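You operate a simulated robot arm through the tools that you are given. There is no shell and no other tool. Be economical: measure what you need, move in short steps, check, and stop when the job is done.

Carry out the task below with a simulated robot arm. There is one attempt and no reset: what you move stays moved.

JOB
Put things in order on the top of the ledger table. At the end: the clear bulb from the top of the ledger table stands where the black inkpot stood; the clear stem from the top of the ledger table stands on top of the wire spool; the small brown bottle from the top of the ledger table is on the tinted glass plate; the black inkpot stands on top of the brown round stand; whatever was shut is shut again. Leave all else as you found it, and nothing knocked over.
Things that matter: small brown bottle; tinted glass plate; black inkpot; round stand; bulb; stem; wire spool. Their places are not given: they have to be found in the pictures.

Only the result counts: the job must be done as asked and must still hold three seconds after the hand-in. Knocking over, shifting, dropping, spilling or breaking anything else fails it.

ROBOT AND FRAMES
A 6-joint arm with a two-finger parallel gripper, fixed in place. Base frame: the origin is at the foot of the arm, x ahead of it, y to its left, z up; the work surface is at about z = 720. Units: mm, degrees, N and s.
With the tool pointing down near the work surface it reaches from about 220 to 620 mm from the base axis. Its first joint turns from -66.0 to 66.0 degrees. Payload 2.7 kg.
The tool frame sits at the grasp point between the pads (the TCP): z along the fingers, y along the line on which they close. The tips reach 23 mm beyond it. The gripper opens to 94 mm. The fingers are 38 mm wide and 10 mm thick; the gripper's body (54 by 96 mm) begins 39 mm behind the TCP.
Orientation is told as [roll, pitch, yaw] about the base's x, y, z axes, in that order, counted from this pose: with the fingers straight down and closing along the base's y, the tool's x points along the base's -x, its y along +y and its z along -z.

CONTROLS
- The arm moves only by the tool apply_moves. Its argument "moves" is a list that holds one entry, the list of rows, each a list of 7 numbers: the shift along the base's x, y, z in mm, then the turn, a rotation vector about the base's x, y, z in degrees, then the gripper command, from -1 (shut) to 1 (fully open), values between in proportion. In form: [[[tx, ty, tz, rx, ry, rz, jaw], ...]]. A call has 1 to 20 rows; each row shifts and turns the commanded pose from where the row before left it. Rows are played at 5 a second. More than 50 mm and 8.6 degrees between two rows, or a gripper value outside its range, and nothing of the call is played. Where a pose cannot be reached the arm comes as near as it can. A force on the tool above 40 N (or 10 N above the force at the start of the call, whichever is more), or a blocked arm, ends the call early, and 0.2 s more pass. Each finger travels about 45 mm/s and halts on what it meets, pressing with about 24 N; the grip force reading is that of the motor and also rises with nothing between the fingers. The clock runs only during rows and for 0.2 s after the last one: add rows that do not move to give the fingers time. It gives the time, the measured TCP pose, the force on the tool (base axes), the opening and the grip force at its end, in the units of the frame above (readings bear some noise), and new pictures: "pictures" is both (left out), scene, wrist or none.
- Cameras (640 x 400 px; columns grow to the right, rows downward): "scene" is fixed at [82.9, -439, 1380.6]; the picture's right is [0.66, -0.76, 0.00], its down [-0.50, -0.44, -0.74] and it looks along [0.56, 0.49, -0.67] (base axes); focal length 314 px, centre (320, 200). "wrist" rides on the gripper at [-39, 0, -44] in the tool frame; the picture's right is [0.00, -1.00, 0.00], its down [0.97, 0.00, -0.24] and it looks along [0.24, 0.00, 0.97] (tool axes); focal length 218 px, centre (320, 200).
- probe_pixels(camera, pixels): for up to 12 pixels [column, row] of the newest picture of that camera ("zoom" is the newest enlarged one), the place [x, y, z] in the base frame of the surface seen there, good to about 2 mm, but the place of the scene camera against the robot may be out by one fixed shift of up to 25 mm in any direction. It takes no simulated time.
- close_up(camera, box): a new picture of the part [left, top, right, bottom] of that camera's present view, enlarged. It takes no simulated time.
- close_job(): hands the job in; it is judged then, once.

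Keep the steps short. Do not move on a guess: measure, check each grasp and each placing, and mend mistakes. In all there are 80 turns and 150 pictures (those below and enlarged ones count). Leave the gripper open and the arm clear of the work at the hand-in unless told otherwise, and finish with a single line.

The tools are called after ">>>" as name(argument=value, ...) on one line, values as JSON. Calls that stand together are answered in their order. apply_moves: Moves the arm, as the interface text tells. Its arguments: {"type":"object","properties":{"moves":{"type":"array","items":{"type":"array","items":{"type":"array","items":{"type":"number"}}}},"pictures":{"type":"string","enum":["both","scene","wrist","none"]}},"required":["moves"]} The other tools are called the same way: probe_pixels (camera, pixels) gives the place of the surface under pixels of a picture; close_up (camera, box) takes an enlarged picture of a part of a camera's view; close_job () hands the job in.

At the start:

```text
clock: 0.0
ee_pos: [329.3, -17.3, 1056.2]
orientation: [-0.1, 0.0, 0.0]
ft_force: [0.4, 0.6, 0.4]
finger_gap: 94.0
grip_force: 0.1
```

scene: 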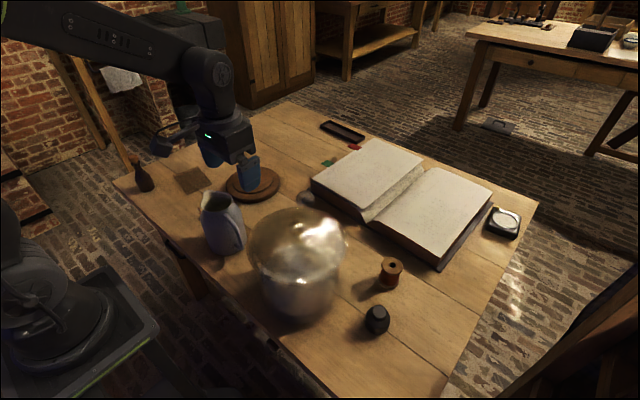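
wrist: 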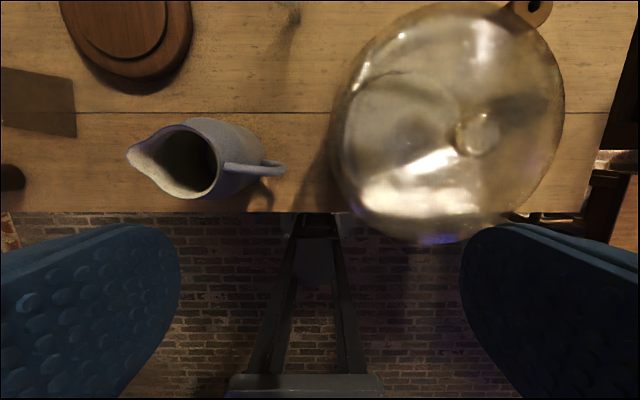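

I see a jug, a large shiny lidded vessel, book, spool, inkpot, round stand, plate and bottle. The bulb and stem are not obvious, so I'll enlarge parts of the scene.

>>> close_up(camera="scene", box=[220, 190, 420, 340])

>>> close_up(camera="scene", box=[110, 100, 310, 260])

>>> close_up(camera="scene", box=[290, 110, 540, 280])

>>> close_up(camera="wrist", box=[300, 0, 620, 250])

```text
2.67 times, centred on (320, 265) of scene
```

zoom: 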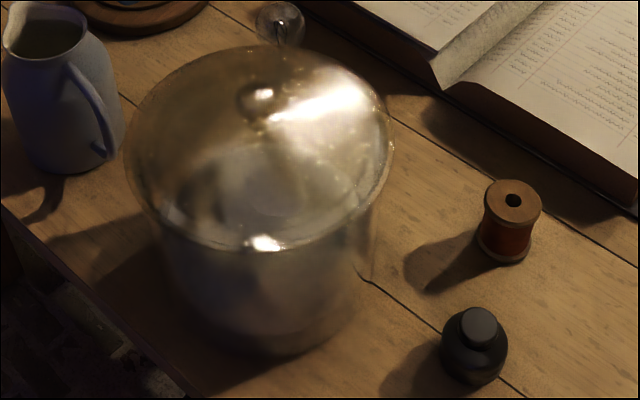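

```text
2.50 times, centred on (210, 180) of scene
```

zoom: 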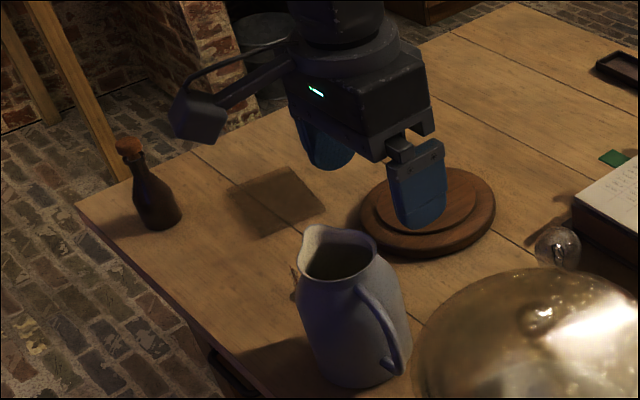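

```text
2.35 times, centred on (415, 195) of scene
```

zoom: 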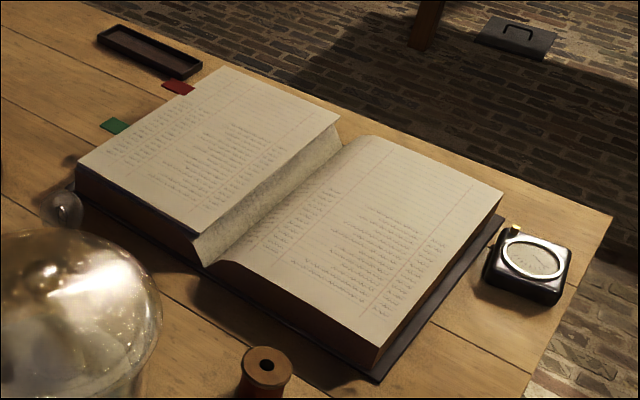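

```text
1.60 times, centred on (460, 125) of wrist
```

zoom: 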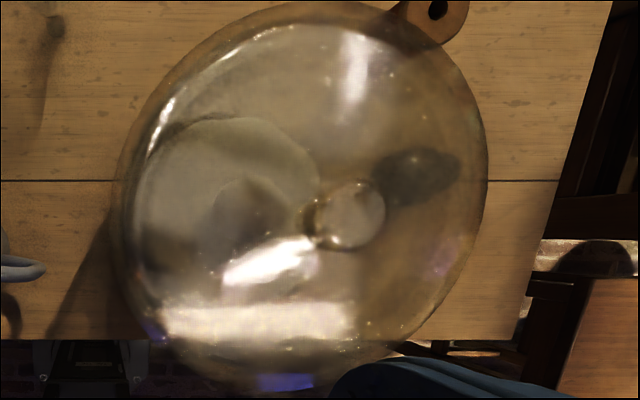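

The clear bulb is near scene (307,197), behind the big vessel. The stem hasn't turned up yet. I'll probe the main places.

>>> probe_pixels(camera="scene", pixels=[[307, 197], [301, 228], [250, 258], [300, 320], [390, 264], [377, 312], [377, 330], [255, 178], [194, 180], [145, 180], [137, 160], [225, 200]])

>>> probe_pixels(camera="wrist", pixels=[[40, 100], [130, 20], [478, 133], [350, 130], [540, 130], [500, 200], [530, 10], [12, 178], [190, 150], [420, 115], [294, 15], [510, 110]])

```text
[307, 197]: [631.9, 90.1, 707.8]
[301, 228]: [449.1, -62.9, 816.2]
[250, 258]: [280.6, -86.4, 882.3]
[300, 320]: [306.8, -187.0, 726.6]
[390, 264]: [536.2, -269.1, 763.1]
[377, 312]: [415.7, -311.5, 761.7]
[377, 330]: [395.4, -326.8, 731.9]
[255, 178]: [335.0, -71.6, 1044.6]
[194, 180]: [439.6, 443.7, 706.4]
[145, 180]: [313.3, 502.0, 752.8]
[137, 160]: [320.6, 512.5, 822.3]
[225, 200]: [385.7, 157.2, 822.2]
```

```text
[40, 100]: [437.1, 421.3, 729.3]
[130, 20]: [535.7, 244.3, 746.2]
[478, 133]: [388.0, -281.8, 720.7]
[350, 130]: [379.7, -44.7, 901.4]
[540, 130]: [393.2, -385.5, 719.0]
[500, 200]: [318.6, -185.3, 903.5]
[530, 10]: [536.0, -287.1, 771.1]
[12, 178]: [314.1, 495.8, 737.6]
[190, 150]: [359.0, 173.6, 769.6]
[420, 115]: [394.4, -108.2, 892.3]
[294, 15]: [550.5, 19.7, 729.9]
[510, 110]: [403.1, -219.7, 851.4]
```

The vessel is see-through, so what's inside may show from above. I'll raise the arm and look straight down over it.

>>> apply_moves(moves=[[[20, -25, 20, 0, 0, 0, 1], [20, -25, 20, 0, 0, 0, 1], [20, -25, 10, 0, 0, 0, 1], [20, -25, 0, 0, 0, 0, 1], [0, 0, 0, 0, 0, 0, 1]]])

```text
clock: 1.2
ee_pos: [407.2, -119.9, 1108.2]
orientation: [0.1, 0.0, -0.1]
ft_force: [0.7, -0.3, 0.0]
finger_gap: 94.0
grip_force: 0.0
```

scene: 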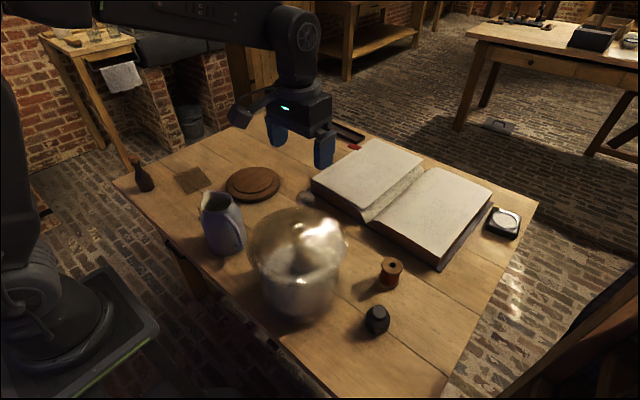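
wrist: 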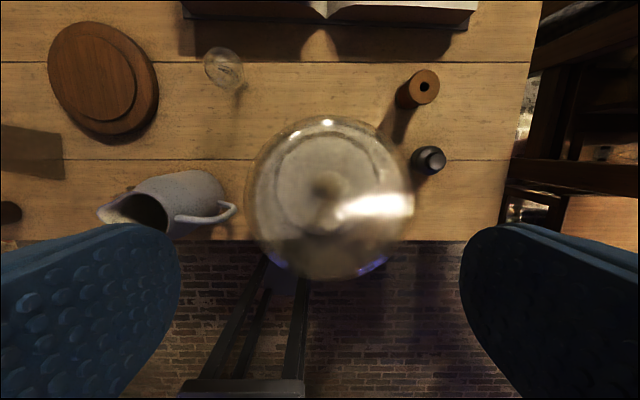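

>>> close_up(camera="wrist", box=[220, 100, 450, 290])

>>> close_up(camera="wrist", box=[100, 0, 340, 150])

>>> probe_pixels(camera="wrist", pixels=[[425, 86], [434, 155], [223, 68], [215, 62], [100, 75], [30, 150], [326, 185], [326, 125], [250, 190], [405, 190], [265, 155], [300, 250]])

>>> close_up(camera="scene", box=[230, 180, 390, 330])

```text
2.11 times, centred on (335, 195) of wrist
```

zoom: 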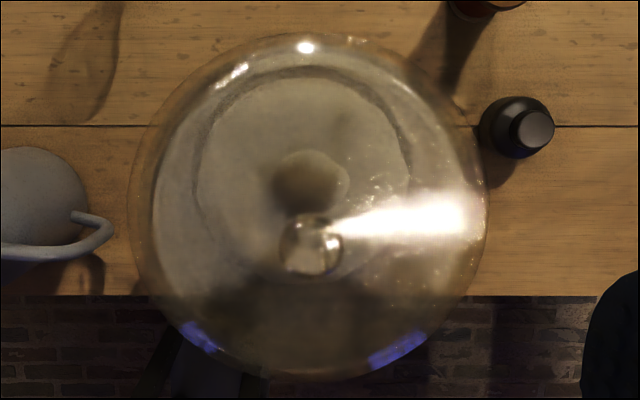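

```text
2.67 times, centred on (220, 75) of wrist
```

zoom: 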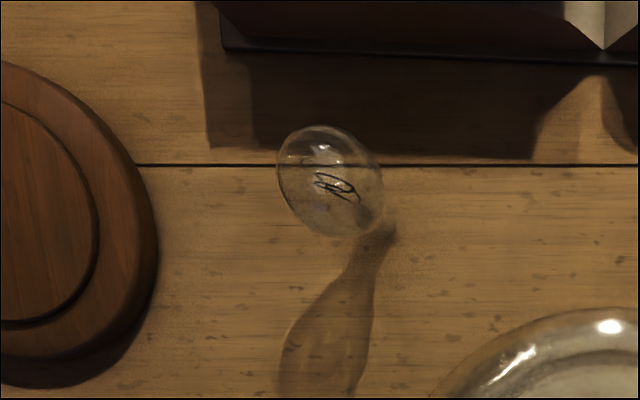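

```text
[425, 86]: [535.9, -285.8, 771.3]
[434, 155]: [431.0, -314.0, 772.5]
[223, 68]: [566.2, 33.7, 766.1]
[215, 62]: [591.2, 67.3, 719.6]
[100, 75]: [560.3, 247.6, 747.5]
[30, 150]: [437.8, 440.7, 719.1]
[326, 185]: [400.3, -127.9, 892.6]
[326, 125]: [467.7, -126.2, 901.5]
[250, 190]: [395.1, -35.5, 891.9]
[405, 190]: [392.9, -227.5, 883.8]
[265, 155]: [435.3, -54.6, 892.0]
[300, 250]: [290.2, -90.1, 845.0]
```

```text
2.67 times, centred on (310, 255) of scene
```

zoom: 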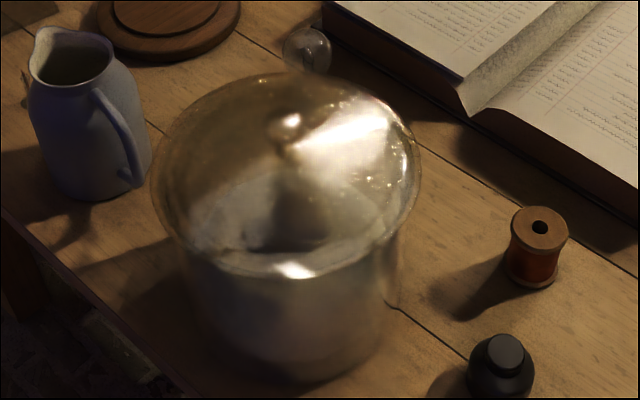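

The vessel has a domed shiny lid with a knob. I'll probe its profile.

>>> probe_pixels(camera="zoom", pixels=[[285, 120], [285, 155], [200, 150], [390, 150], [160, 200], [415, 180], [290, 230], [290, 265], [250, 330], [330, 340], [200, 300], [370, 310]])

>>> probe_pixels(camera="wrist", pixels=[[332, 213], [330, 205], [340, 222], [320, 225], [325, 240], [360, 240], [370, 150], [290, 190], [325, 150], [325, 118], [330, 278], [412, 180]])

```text
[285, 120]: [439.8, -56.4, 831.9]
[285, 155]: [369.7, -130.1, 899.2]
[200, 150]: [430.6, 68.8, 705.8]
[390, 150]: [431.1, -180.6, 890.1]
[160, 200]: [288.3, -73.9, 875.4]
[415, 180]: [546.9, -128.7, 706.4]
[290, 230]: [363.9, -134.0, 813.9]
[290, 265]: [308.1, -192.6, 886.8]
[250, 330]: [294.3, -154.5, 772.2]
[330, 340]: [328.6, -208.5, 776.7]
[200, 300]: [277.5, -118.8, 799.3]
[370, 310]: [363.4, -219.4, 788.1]
```

```text
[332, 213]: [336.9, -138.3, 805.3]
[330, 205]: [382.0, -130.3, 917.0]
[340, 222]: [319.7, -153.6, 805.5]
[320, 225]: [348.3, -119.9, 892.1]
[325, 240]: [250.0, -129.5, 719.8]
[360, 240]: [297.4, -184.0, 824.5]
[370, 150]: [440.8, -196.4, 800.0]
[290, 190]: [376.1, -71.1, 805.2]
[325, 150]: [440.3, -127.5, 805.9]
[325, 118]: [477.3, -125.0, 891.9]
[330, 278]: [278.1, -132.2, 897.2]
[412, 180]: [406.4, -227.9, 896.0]
```

Surfaces beneath the lid read z≈805, so the vessel probably has something inside. I'll look down at it from closer.

>>> apply_moves(moves=[[[-10, -5, -25, 0, 0, 0, 1], [-10, -5, -25, 0, 0, 0, 1], [0, 0, -30, 0, 0, 0, 1], [0, 0, 0, 0, 0, 0, 1]]], pictures="wrist")

>>> close_up(camera="wrist", box=[190, 80, 460, 260])

```text
clock: 2.2
ee_pos: [386.9, -130.0, 1026.3]
orientation: [0.1, 0.1, -0.1]
ft_force: [0.4, 0.2, 0.7]
finger_gap: 94.2
grip_force: 0.1
```

wrist: 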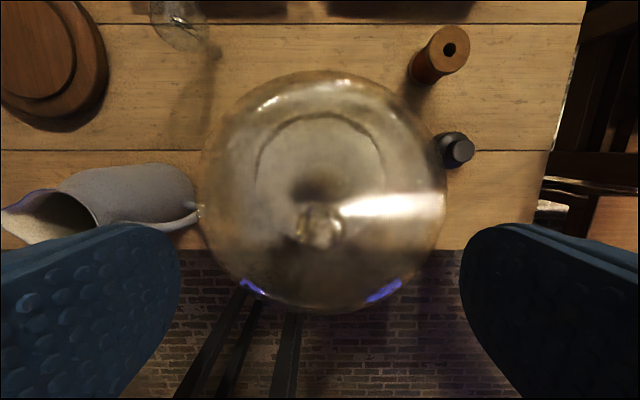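

```text
2.22 times, centred on (325, 170) of wrist
```

zoom: 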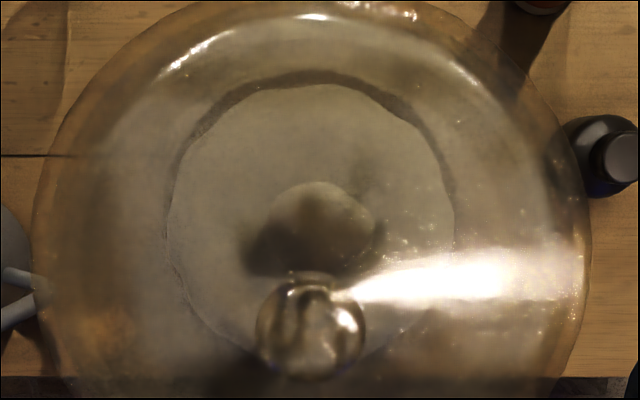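

Nothing in there is clearly a stem. I'll check the rest of the table, left side first.

>>> apply_moves(moves=[[[0, 50, 20, 0, 0, 0, 1], [0, 50, 20, 0, 0, 0, 1], [0, 50, 20, 0, 0, 0, 1], [0, 50, 20, 0, 0, 0, 1], [0, 50, 0, 0, 0, 0, 1], [0, 40, 0, 0, 0, 0, 1], [0, 0, 0, 0, 0, 0, 1]]])

>>> close_up(camera="scene", box=[220, 190, 360, 330])

>>> close_up(camera="wrist", box=[180, 0, 480, 240])

```text
refused: row 1 steps farther than a row can; nothing moved
```

```text
2.86 times, centred on (290, 260) of scene
```

zoom: 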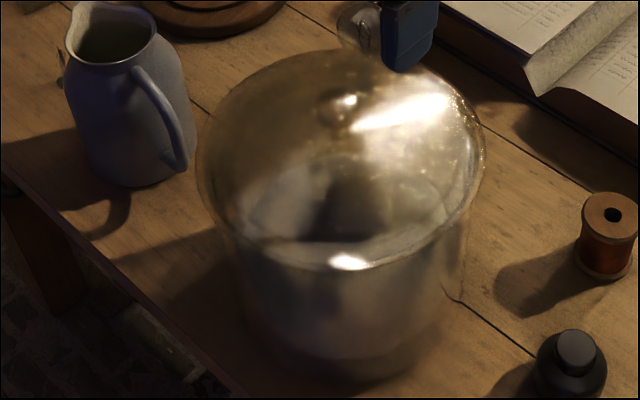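

```text
1.67 times, centred on (330, 120) of wrist
```

zoom: 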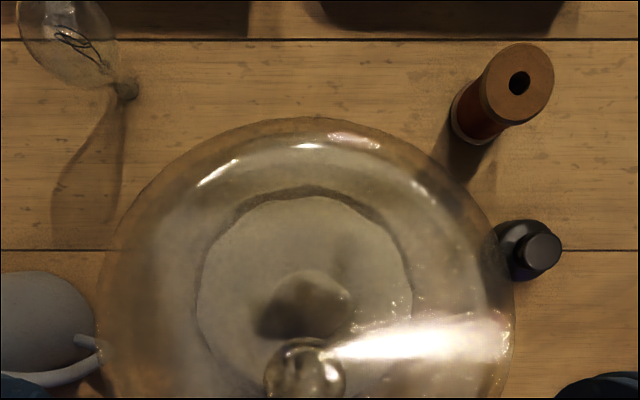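

There's a small something behind the jug's left side, near scene (199,208). Enlarging there.

>>> close_up(camera="scene", box=[175, 180, 235, 220])

>>> apply_moves(moves=[[[0, 45, 15, 0, 0, 0, 1], [0, 45, 15, 0, 0, 0, 1], [0, 45, 15, 0, 0, 0, 1], [0, 45, 15, 0, 0, 0, 1], [0, 45, 0, 0, 0, 0, 1], [0, 45, 0, 0, 0, 0, 1], [0, 45, 0, 0, 0, 0, 1], [0, 0, 0, 0, 0, 0, 1]]])

>>> close_up(camera="wrist", box=[180, 0, 480, 240])

```text
10.00 times, centred on (205, 200) of scene
```

zoom: 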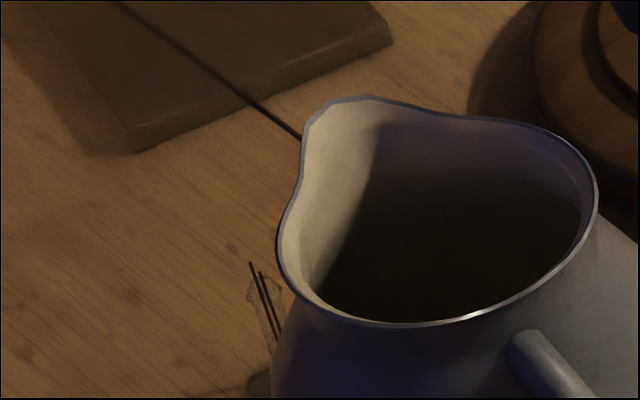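

```text
clock: 4.0
ee_pos: [388.3, 187.7, 1088.7]
orientation: [0.2, 0.0, 0.0]
ft_force: [-1.2, -0.3, -0.2]
finger_gap: 94.2
grip_force: 0.1
```

scene: 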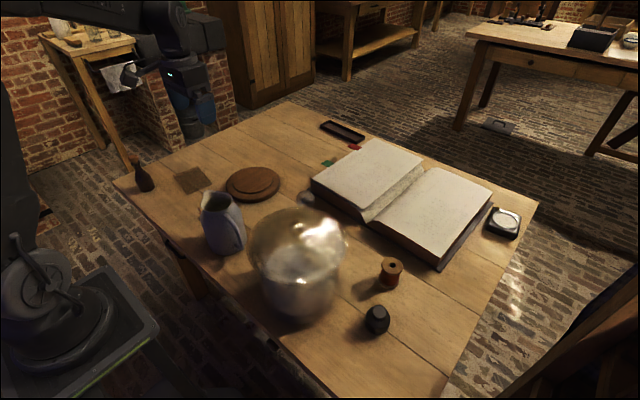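
wrist: 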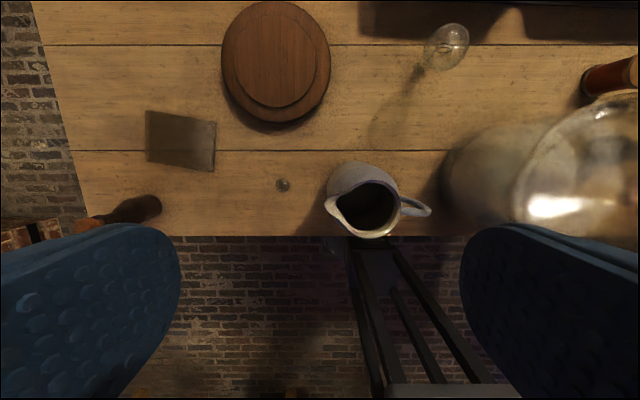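

```text
1.67 times, centred on (330, 120) of wrist
```

zoom: 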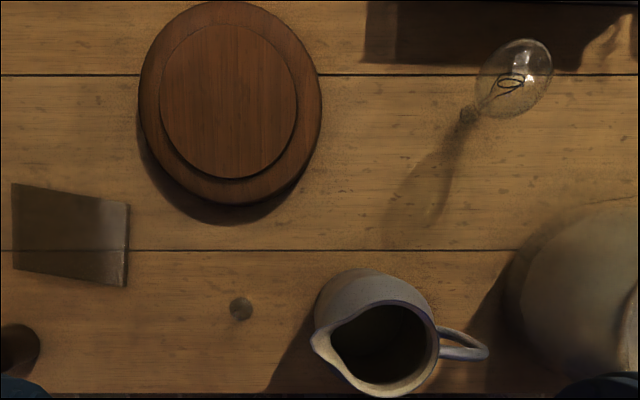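

Found it: a small clear piece with wires at wrist (283,184), between jug and plate. That is the stem. I'll enlarge and measure it.

>>> close_up(camera="wrist", box=[260, 165, 310, 205])

>>> probe_pixels(camera="wrist", pixels=[[283, 184], [287, 188], [279, 180], [284, 200], [182, 140], [148, 113], [215, 124], [214, 170], [148, 160], [274, 62], [425, 67], [148, 207]])

>>> probe_pixels(camera="wrist", pixels=[[274, 25], [274, 105], [233, 62], [316, 62], [275, 3], [276, 122], [224, 60], [328, 62], [83, 224], [100, 218], [130, 210], [445, 45]])

```text
10.00 times, centred on (285, 185) of wrist
```

zoom: 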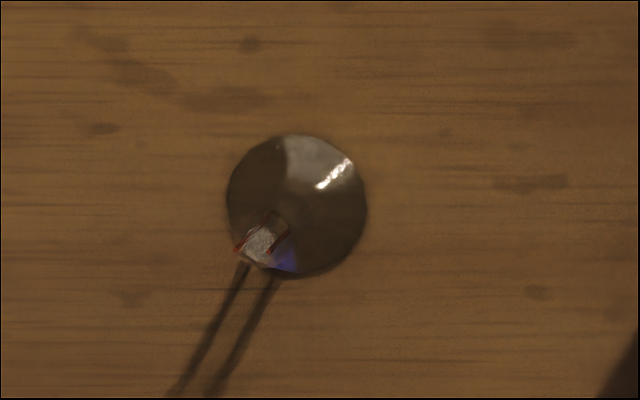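

```text
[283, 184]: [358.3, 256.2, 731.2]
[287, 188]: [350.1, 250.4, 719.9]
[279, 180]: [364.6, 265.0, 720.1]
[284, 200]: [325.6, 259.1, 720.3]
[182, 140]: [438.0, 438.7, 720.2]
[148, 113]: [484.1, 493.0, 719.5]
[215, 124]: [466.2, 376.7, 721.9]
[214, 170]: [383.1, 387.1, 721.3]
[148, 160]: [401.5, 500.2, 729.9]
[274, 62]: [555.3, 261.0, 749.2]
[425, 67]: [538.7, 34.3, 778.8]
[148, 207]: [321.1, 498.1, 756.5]
```

```text
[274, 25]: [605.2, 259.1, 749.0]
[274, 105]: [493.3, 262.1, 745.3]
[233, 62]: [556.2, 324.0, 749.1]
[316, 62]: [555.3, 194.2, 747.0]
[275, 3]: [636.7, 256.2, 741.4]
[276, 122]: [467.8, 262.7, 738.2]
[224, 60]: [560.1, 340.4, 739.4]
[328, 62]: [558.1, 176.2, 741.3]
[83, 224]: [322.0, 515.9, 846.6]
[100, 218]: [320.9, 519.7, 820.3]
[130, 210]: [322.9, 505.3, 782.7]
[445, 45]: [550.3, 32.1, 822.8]
```

The stem stands at about (355,257). Stand centre is about (552,259), top z 749. Plate is about (434,439), bottle about (322,515). Inkpot goes first, so I'm moving over it at a safe height for an accurate look.

>>> apply_moves(moves=[[[0, -49, 0, 0, 0, 0, 1], [0, -49, 0, 0, 0, 0, 1], [0, -49, 0, 0, 0, 0, 1], [0, -49, 0, 0, 0, 0, 1], [0, -49, 0, 0, 0, 0, 1], [5, -49, 0, 0, 0, 0, 1], [5, -49, 0, 0, 0, 0, 1], [5, -49, 0, 0, 0, 0, 1], [5, -49, 0, 0, 0, 0, 1], [5, -48, 0, 0, 0, 0, 1], [10, -10, -45, 0, 0, 0, 1], [0, 0, -45, 0, 0, 0, 1], [0, 0, -40, 0, 0, 0, 1], [0, 0, 0, 0, 0, 0, 1]]])

```text
clock: 7.0
ee_pos: [424.1, -311.7, 956.2]
orientation: [0.1, 0.1, 0.0]
ft_force: [-0.6, -0.1, -0.2]
finger_gap: 94.0
grip_force: 0.2
```

scene: 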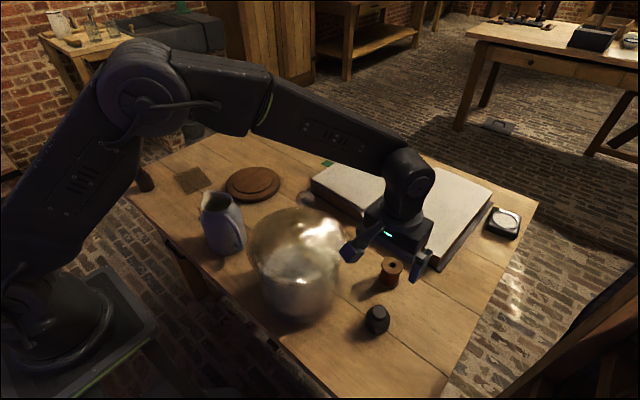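
wrist: 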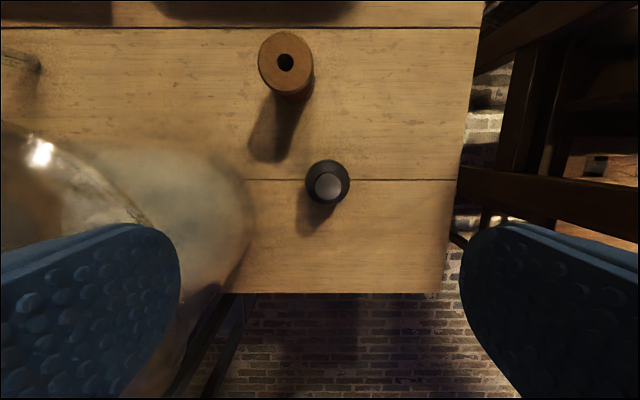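

>>> close_up(camera="wrist", box=[240, 20, 380, 230])

>>> probe_pixels(camera="wrist", pixels=[[329, 187], [316, 187], [341, 187], [329, 175], [329, 200], [327, 163], [308, 180], [348, 180], [285, 35], [285, 90], [260, 62], [311, 62]])

>>> probe_pixels(camera="wrist", pixels=[[245, 220], [220, 220], [250, 190], [100, 180], [297, 205], [330, 212]])

```text
1.90 times, centred on (310, 125) of wrist
```

zoom: 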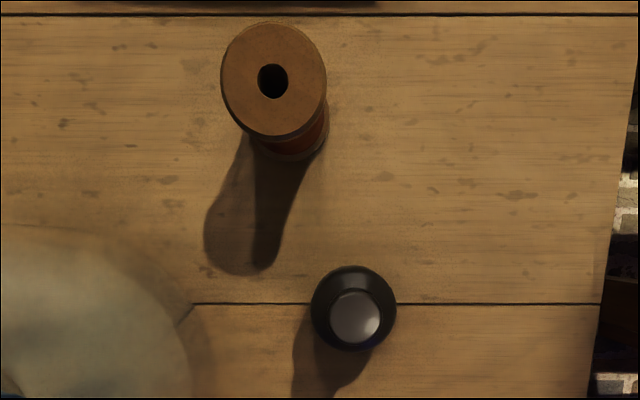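

```text
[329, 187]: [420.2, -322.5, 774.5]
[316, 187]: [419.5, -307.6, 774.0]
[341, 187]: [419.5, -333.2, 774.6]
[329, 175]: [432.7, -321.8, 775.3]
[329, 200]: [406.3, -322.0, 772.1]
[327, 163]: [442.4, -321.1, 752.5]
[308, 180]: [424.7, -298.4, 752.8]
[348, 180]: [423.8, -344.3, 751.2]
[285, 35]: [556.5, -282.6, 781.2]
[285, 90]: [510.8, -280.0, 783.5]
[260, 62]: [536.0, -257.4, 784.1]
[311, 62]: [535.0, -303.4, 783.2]
```

```text
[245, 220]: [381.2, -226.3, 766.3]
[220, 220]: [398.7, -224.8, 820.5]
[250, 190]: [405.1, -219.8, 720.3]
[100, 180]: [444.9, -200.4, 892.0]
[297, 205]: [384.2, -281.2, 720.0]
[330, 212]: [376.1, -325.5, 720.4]
```

Inkpot centre is (420,-321.5), body radius about 23, top 774. Spool is at (534,-281), top 783. I'll come down over the inkpot with the jaws at about 70 mm.

>>> apply_moves(moves=[[[-4, -10, -40, 0, 0, 0, 0.5], [0, 0, -40, 0, 0, 0, 0.5], [0, 0, -40, 0, 0, 0, 0.5], [0, 0, -30, 0, 0, 0, 0.5], [0, 0, 0, 0, 0, 0, 0.5]]], pictures="both")

```text
clock: 8.2
ee_pos: [419.3, -322.3, 804.0]
orientation: [0.1, 0.0, 0.0]
ft_force: [-0.6, -0.6, -0.1]
finger_gap: 70.5
grip_force: 0.0
```

scene: 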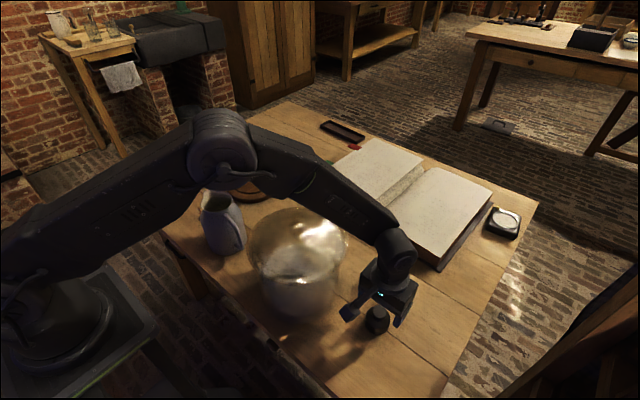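
wrist: 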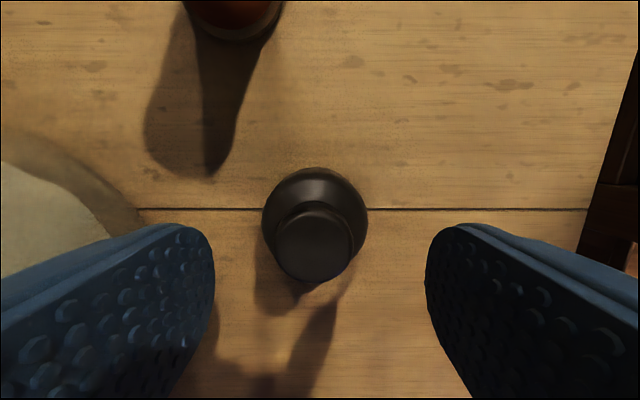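

Inkpot is centred between the pads. I'll go down to TCP z≈748 and close.

>>> apply_moves(moves=[[[0, 0, -30, 0, 0, 0, 0.5], [0, 0, -26, 0, 0, 0, 0.5], [0, 0, 0, 0, 0, 0, 0.5], [0, 0, 0, 0, 0, 0, 0.2], [0, 0, 0, 0, 0, 0, -0.2], [0, 0, 0, 0, 0, 0, -0.5], [0, 0, 0, 0, 0, 0, -0.5], [0, 0, 0, 0, 0, 0, -0.5]]], pictures="wrist")

```text
clock: 10.0
ee_pos: [419.9, -322.9, 749.6]
orientation: [0.2, 0.0, 0.0]
ft_force: [-0.3, 0.2, 0.0]
finger_gap: 53.2
grip_force: 24.3
```

wrist: 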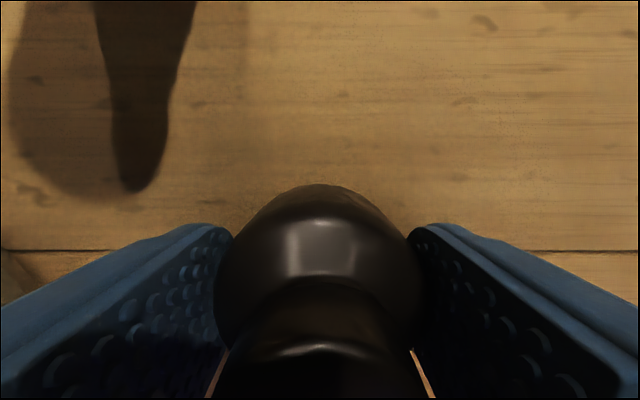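

Gripped at 53 mm with 24 N. Lifting, then carrying it high over to the stand.

>>> apply_moves(moves=[[[0, 0, 20, 0, 0, 0, -0.5], [0, 0, 45, 0, 0, 0, -0.5], [0, 0, 45, 0, 0, 0, -0.5], [0, 0, 45, 0, 0, 0, -0.5], [0, 0, 45, 0, 0, 0, -0.5], [0, 0, 40, 0, 0, 0, -0.5], [0, 0, 0, 0, 0, 0, -0.5]]], pictures="wrist")

>>> apply_moves(moves=[[[0, 45, 0, 0, 0, 0, -0.5], [0, 45, 0, 0, 0, 0, -0.5], [0, 45, 0, 0, 0, 0, -0.5], [0, 45, 0, 0, 0, 0, -0.5], [0, 45, 0, 0, 0, 0, -0.5], [0, 45, 0, 0, 0, 0, -0.5], [0, 45, 0, 0, 0, 0, -0.5], [20, 45, 0, 0, 0, 0, -0.5], [20, 45, 0, 0, 0, 0, -0.5], [20, 45, 0, 0, 0, 0, -0.5], [20, 45, 0, 0, 0, 0, -0.5], [20, 45, 0, 0, 0, 0, -0.5], [20, 41, 0, 0, 0, 0, -0.5], [9, 0, 0, 0, 0, 0, -0.5], [0, 0, 0, 0, 0, 0, -0.5]]])

```text
clock: 11.6
ee_pos: [419.0, -323.4, 991.4]
orientation: [0.1, 0.1, 0.0]
ft_force: [0.8, 0.1, -0.6]
finger_gap: 53.1
grip_force: 23.9
```

wrist: 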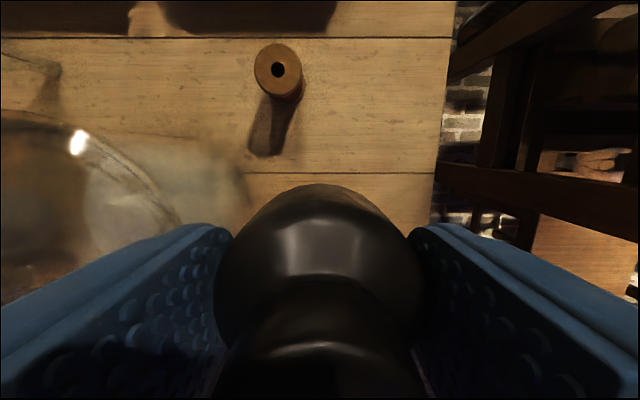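

```text
clock: 14.8
ee_pos: [547.3, 259.2, 988.5]
orientation: [0.1, 0.0, -0.1]
ft_force: [0.2, -0.3, -1.7]
finger_gap: 53.0
grip_force: 24.1
```

scene: 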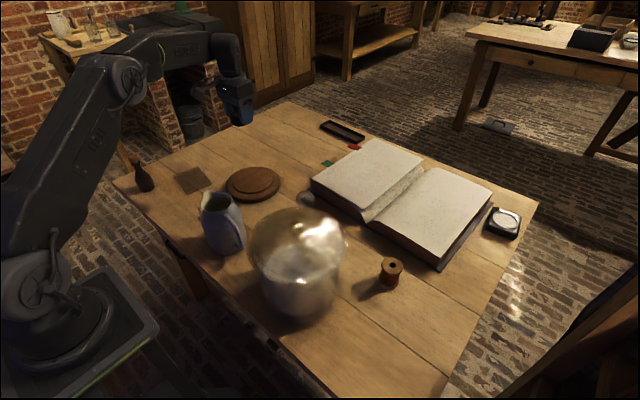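
wrist: 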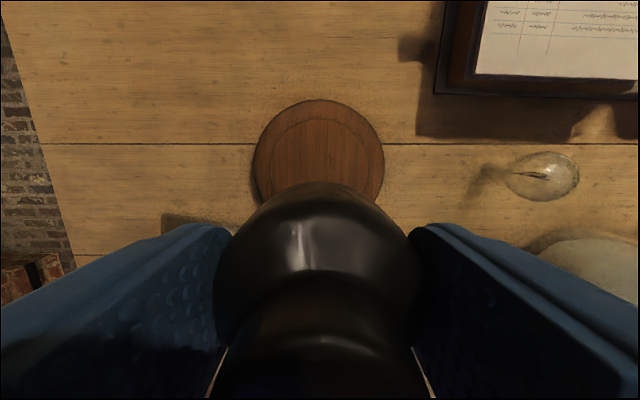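

I'll check the stand's position again from here.

>>> probe_pixels(camera="wrist", pixels=[[320, 104], [320, 121], [258, 160], [382, 160], [273, 150], [368, 150], [320, 150], [298, 180]])

>>> close_up(camera="wrist", box=[230, 80, 410, 200])

```text
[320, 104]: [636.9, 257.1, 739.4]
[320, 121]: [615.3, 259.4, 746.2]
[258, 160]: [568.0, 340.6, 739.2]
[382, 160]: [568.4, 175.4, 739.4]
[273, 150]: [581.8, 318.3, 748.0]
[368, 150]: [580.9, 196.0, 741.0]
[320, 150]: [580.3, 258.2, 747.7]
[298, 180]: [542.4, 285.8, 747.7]
```

```text
3.33 times, centred on (320, 140) of wrist
```

zoom: 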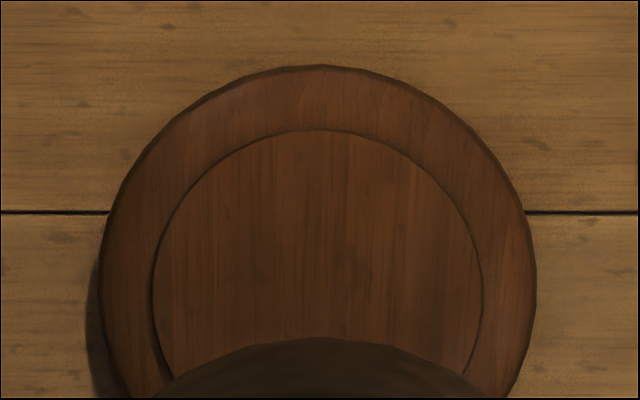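

Stand centre is (552,258), top z 748. I'll lower to just above contact.

>>> apply_moves(moves=[[[4, 0, -40, 0, 0, 0, -0.5], [0, 0, -40, 0, 0, 0, -0.5], [0, 0, -40, 0, 0, 0, -0.5], [0, 0, -40, 0, 0, 0, -0.5], [0, 0, -30, 0, 0, 0, -0.5], [0, 0, -12, 0, 0, 0, -0.5], [0, 0, 0, 0, 0, 0, -0.5], [0, 0, 0, 0, 0, 0, -0.5]]])

```text
clock: 16.6
ee_pos: [552.6, 259.7, 787.0]
orientation: [0.1, 0.0, 0.1]
ft_force: [0.4, -0.4, -1.3]
finger_gap: 53.1
grip_force: 24.2
```

scene: 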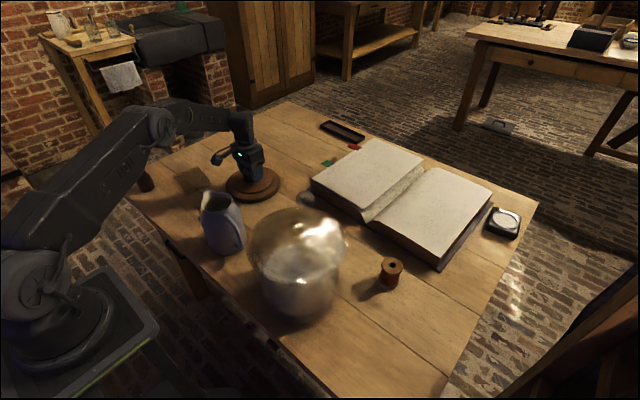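
wrist: 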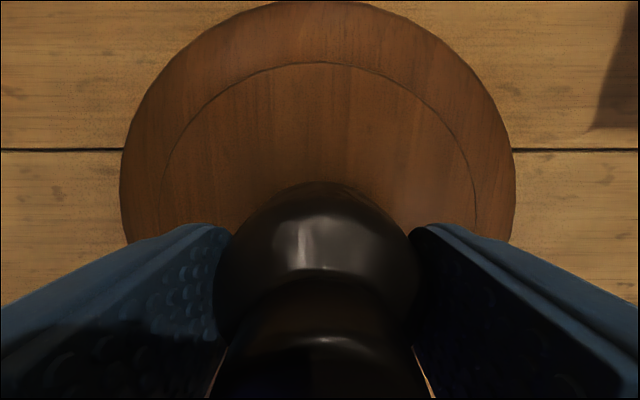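

About 9 mm left. Small steps down to contact.

>>> apply_moves(moves=[[[0, 0, -3, 0, 0, 0, -0.5], [0, 0, -2, 0, 0, 0, -0.5], [0, 0, -2, 0, 0, 0, -0.5], [0, 0, -1, 0, 0, 0, -0.5], [0, 0, 0, 0, 0, 0, -0.5]]], pictures="none")

```text
clock: 17.8
ee_pos: [552.5, 259.5, 779.7]
orientation: [0.2, 0.0, 0.0]
ft_force: [-0.2, 0.9, 0.1]
finger_gap: 53.1
grip_force: 24.3
```

>>> apply_moves(moves=[[[0, 0, -1, 0, 0, 0, -0.5], [0, 0, -0.7, 0, 0, 0, -0.5], [0, 0, 0, 0, 0, 0, -0.5]]], pictures="none")

```text
clock: 18.6
ee_pos: [552.8, 258.7, 777.9]
orientation: [0.1, 0.1, 0.0]
ft_force: [0.4, 0.0, -1.5]
finger_gap: 53.1
grip_force: 24.0
```

>>> apply_moves(moves=[[[0, 0, -1, 0, 0, 0, -0.5], [0, 0, 0, 0, 0, 0, -0.5]]], pictures="none")

>>> apply_moves(moves=[[[0, 0, -1, 0, 0, 0, -0.5], [0, 0, 0, 0, 0, 0, -0.5]]], pictures="wrist")

```text
clock: 19.2
ee_pos: [553.0, 258.2, 777.2]
orientation: [0.1, -0.1, 0.1]
ft_force: [-0.3, -0.5, 0.9]
finger_gap: 53.2
grip_force: 24.2
```

```text
clock: 19.8
ee_pos: [554.3, 259.0, 777.9]
orientation: [0.0, -0.1, 0.0]
ft_force: [-3.1, -3.2, 10.1]
finger_gap: 53.3
grip_force: 24.1
```

wrist: 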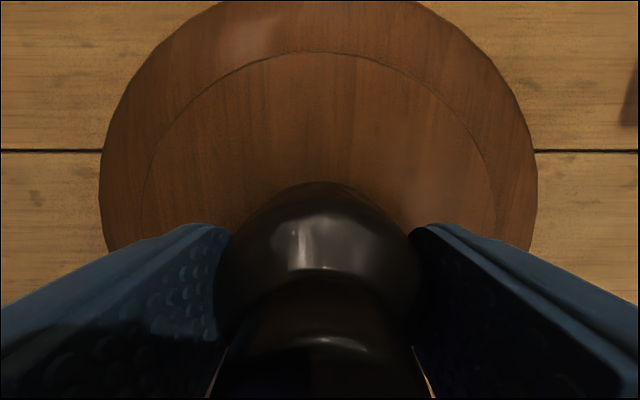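

Contact reads 10 N. I'll back off 1 mm, open slowly and rise.

>>> apply_moves(moves=[[[0, 0, 1, 0, 0, 0, -0.5], [0, 0, 0, 0, 0, 0, 0.2], [0, 0, 0, 0, 0, 0, 0.4], [0, 0, 0, 0, 0, 0, 0.5], [0, 0, 0, 0, 0, 0, 0.5], [0, 0, 30, 0, 0, 0, 0.5], [0, 0, 40, 0, 0, 0, 0.5], [0, 0, 45, 0, 0, 0, 0.5], [0, 0, 45, 0, 0, 0, 0.5], [0, 0, 0, 0, 0, 0, 0.5]]])

```text
clock: 22.0
ee_pos: [554.5, 259.0, 939.0]
orientation: [0.1, -0.1, 0.0]
ft_force: [0.2, 0.7, -0.2]
finger_gap: 70.5
grip_force: 0.1
```

scene: 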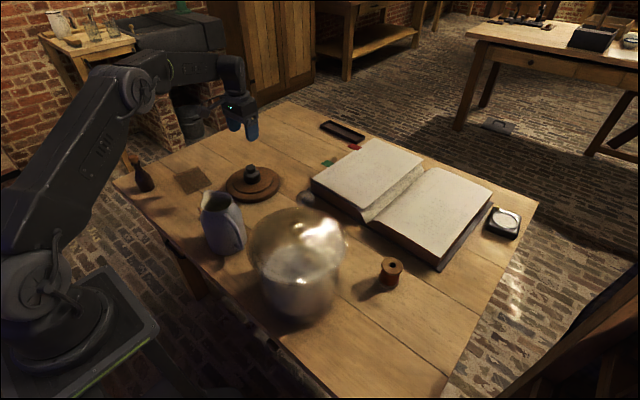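
wrist: 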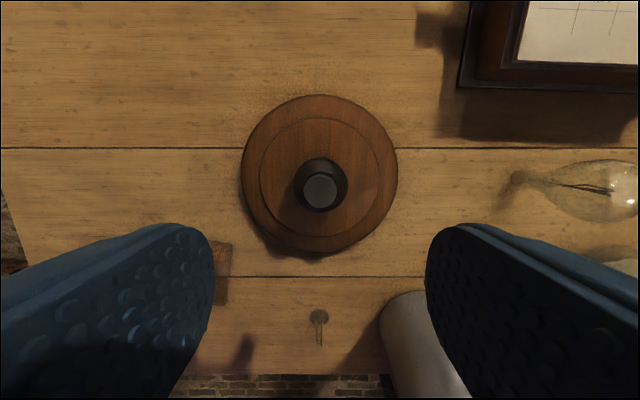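

Inkpot stands on the stand. Next is the bulb; moving to look from above it.

>>> apply_moves(moves=[[[0, -45, 10, 0, 0, 0, 0.8], [0, -45, 10, 0, 0, 0, 0.8], [-5, -45, 10, 0, 0, 0, 0.8], [-5, -45, 0, 0, 0, 0, 0.8], [-5, -45, 0, 0, 0, 0, 0.8], [0, 0, 0, 0, 0, 0, 0.8]]], pictures="wrist")

>>> close_up(camera="wrist", box=[250, 120, 390, 230])

```text
clock: 23.4
ee_pos: [535.6, 32.3, 965.2]
orientation: [0.1, 0.0, 0.0]
ft_force: [-0.4, -0.5, -0.8]
finger_gap: 84.6
grip_force: 0.1
```

wrist: 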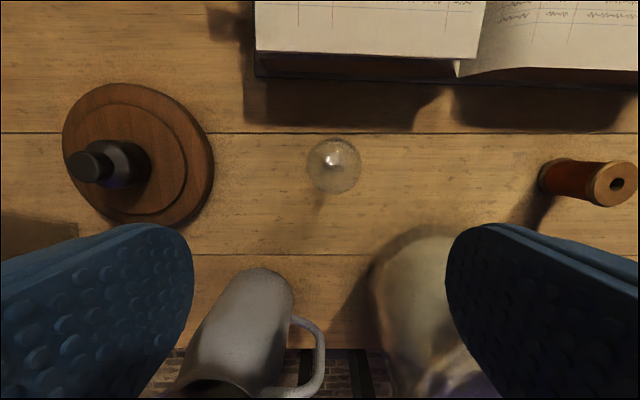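

```text
3.64 times, centred on (320, 175) of wrist
```

zoom: 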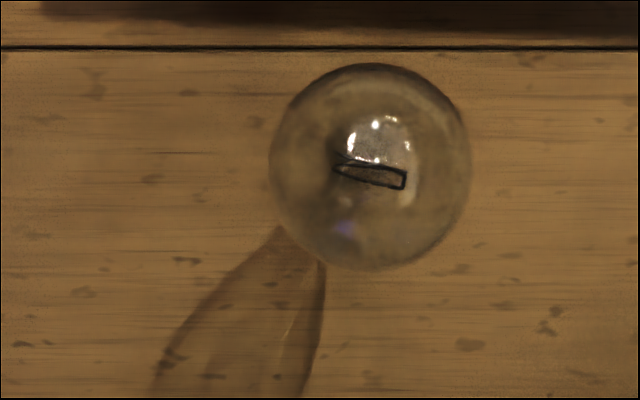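

>>> probe_pixels(camera="wrist", pixels=[[334, 166], [334, 142], [334, 190], [309, 166], [358, 166], [334, 150], [334, 180], [320, 166], [348, 166], [334, 155], [340, 160], [328, 172]])

>>> close_up(camera="scene", box=[290, 175, 340, 225])

```text
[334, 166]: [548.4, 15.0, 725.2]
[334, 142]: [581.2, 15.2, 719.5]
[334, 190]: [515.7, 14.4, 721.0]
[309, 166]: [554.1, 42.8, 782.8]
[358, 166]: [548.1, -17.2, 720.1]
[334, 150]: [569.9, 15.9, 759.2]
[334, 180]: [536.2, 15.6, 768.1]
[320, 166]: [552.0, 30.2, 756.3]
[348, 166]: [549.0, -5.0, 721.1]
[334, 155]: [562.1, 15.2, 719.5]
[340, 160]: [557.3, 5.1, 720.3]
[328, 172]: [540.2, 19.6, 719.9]
```

```text
8.00 times, centred on (315, 200) of scene
```

zoom: 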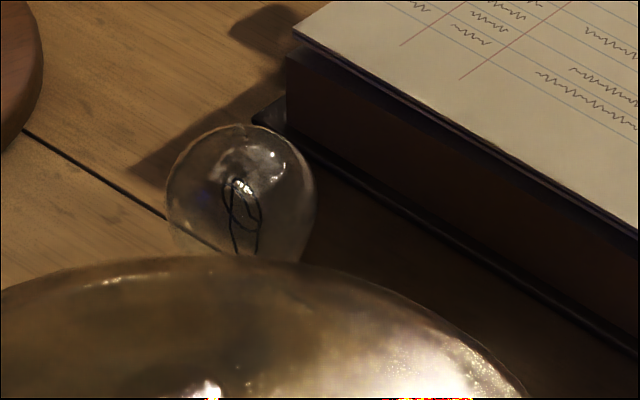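

Globe centre triangulates to about (555,21) with z≈790, radius about 27. I'll shift there, drop some, and look again.

>>> apply_moves(moves=[[[18, -10, -30, 0, 0, 0, 1], [0, 0, -40, 0, 0, 0, 1], [0, 0, -25, 0, 0, 0, 1], [0, 0, 0, 0, 0, 0, 1]]])

>>> close_up(camera="scene", box=[270, 150, 370, 220])

```text
clock: 24.4
ee_pos: [553.7, 24.1, 872.1]
orientation: [0.1, 0.0, 0.0]
ft_force: [-0.1, 0.9, 0.1]
finger_gap: 94.1
grip_force: 0.0
```

scene: 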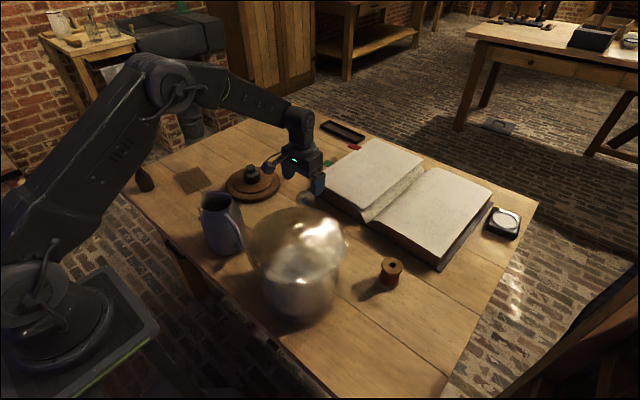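
wrist: 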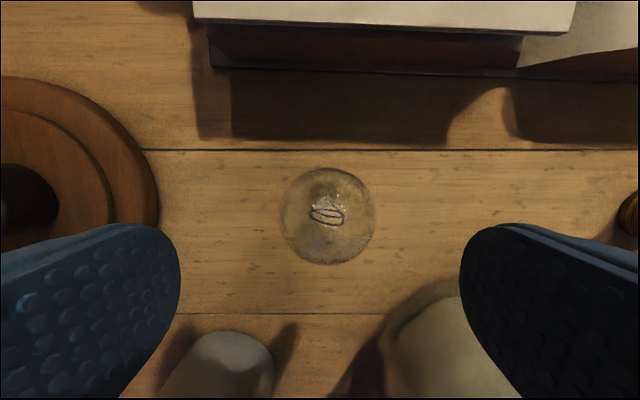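

```text
5.71 times, centred on (320, 185) of scene
```

zoom: 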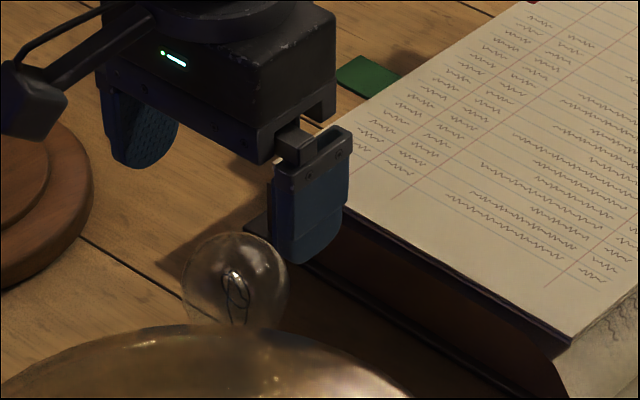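

Refined: globe centre (551,20,785), radius about 29. I'll align and come down halfway.

>>> apply_moves(moves=[[[-1.5, -4.5, -20, 0, 0, 0, 1], [0, 0, -22, 0, 0, 0, 1], [0, 0, 0, 0, 0, 0, 1]]], pictures="wrist")

```text
clock: 25.2
ee_pos: [555.3, 19.2, 830.3]
orientation: [0.1, 0.0, 0.0]
ft_force: [-0.1, -0.3, 0.4]
finger_gap: 93.8
grip_force: 0.1
```

wrist: 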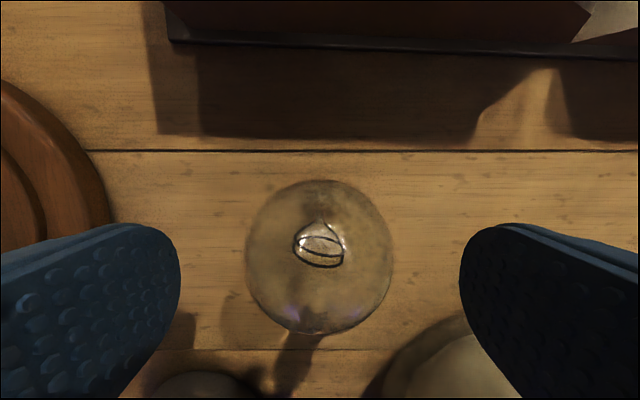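

Well centred (columns 246–393). I'll descend to TCP z≈793 and close gently.

>>> apply_moves(moves=[[[-4, 0, -17, 0, 0, 0, 1], [0, 0, -20, 0, 0, 0, 1], [0, 0, 0, 0, 0, 0, 0.9], [0, 0, 0, 0, 0, 0, 0.7], [0, 0, 0, 0, 0, 0, 0.5]]], pictures="both")

>>> close_up(camera="scene", box=[270, 150, 370, 220])

```text
clock: 26.4
ee_pos: [550.0, 19.2, 793.3]
orientation: [0.0, -0.2, 0.0]
ft_force: [-0.6, -0.3, 10.3]
finger_gap: 70.5
grip_force: 0.0
```

scene: 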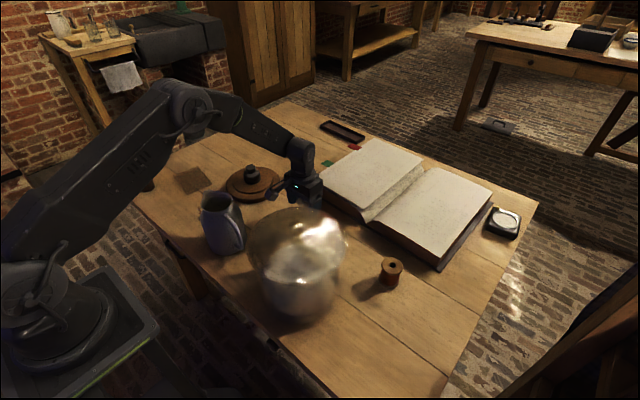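
wrist: 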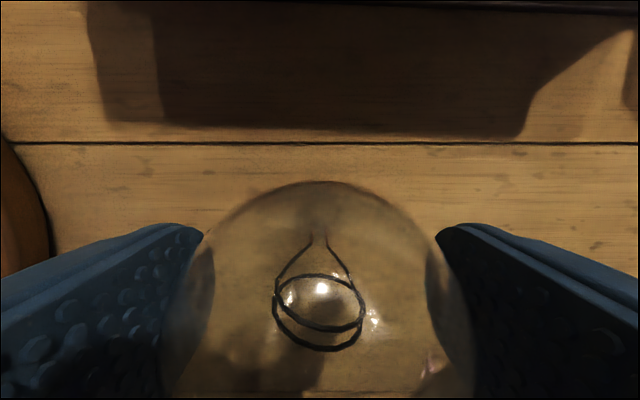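

```text
5.71 times, centred on (320, 185) of scene
```

zoom: 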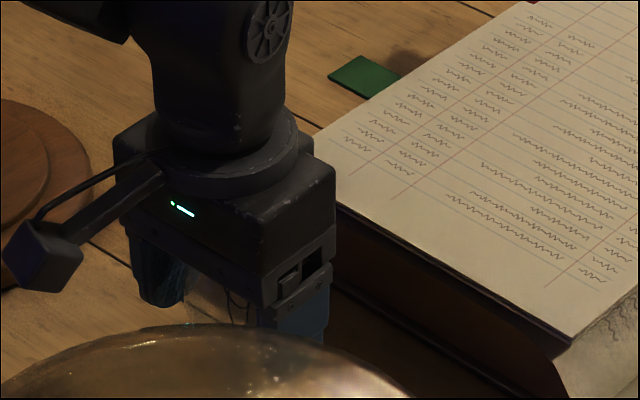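

A 10 N upward force means the palm touches the bulb's top, so the bulb reaches about z 832. I'll raise 6 mm before closing.

>>> apply_moves(moves=[[[0, 0, 3, 0, 0, 0, 0.5], [0, 0, 4, 0, 0, 0, 0.5], [0, 0, 0, 0, 0, 0, 0.5]]], pictures="wrist")

```text
clock: 27.2
ee_pos: [549.4, 19.4, 800.6]
orientation: [0.1, 0.1, 0.0]
ft_force: [-0.2, -0.4, 0.0]
finger_gap: 70.4
grip_force: 0.1
```

wrist: 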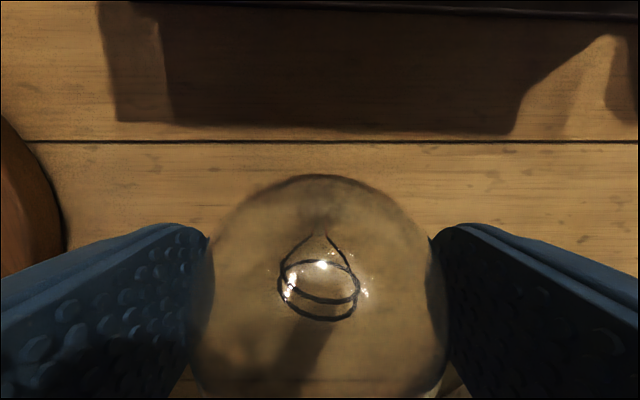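

Still upright and centred. Closing on the globe.

>>> apply_moves(moves=[[[0, 0, 0, 0, 0, 0, 0.4], [0, 0, 0, 0, 0, 0, 0.3], [0, 0, 0, 0, 0, 0, 0.2], [0, 0, 0, 0, 0, 0, 0.1], [0, 0, 0, 0, 0, 0, 0], [0, 0, 0, 0, 0, 0, 0], [0, 0, 0, 0, 0, 0, 0]]], pictures="wrist")

```text
clock: 28.8
ee_pos: [549.8, 19.5, 800.4]
orientation: [0.1, 0.0, 0.0]
ft_force: [0.7, 0.3, 1.2]
finger_gap: 52.3
grip_force: 24.3
```

wrist: 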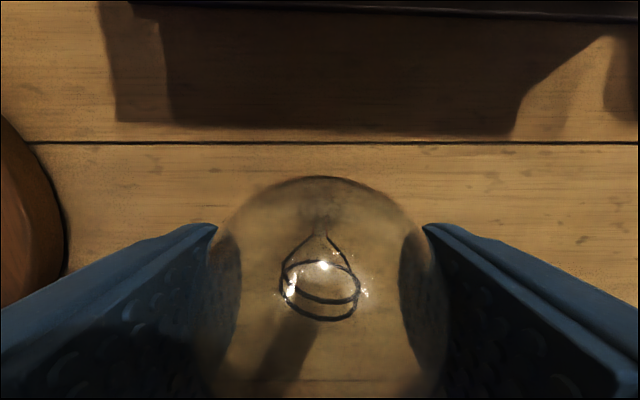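

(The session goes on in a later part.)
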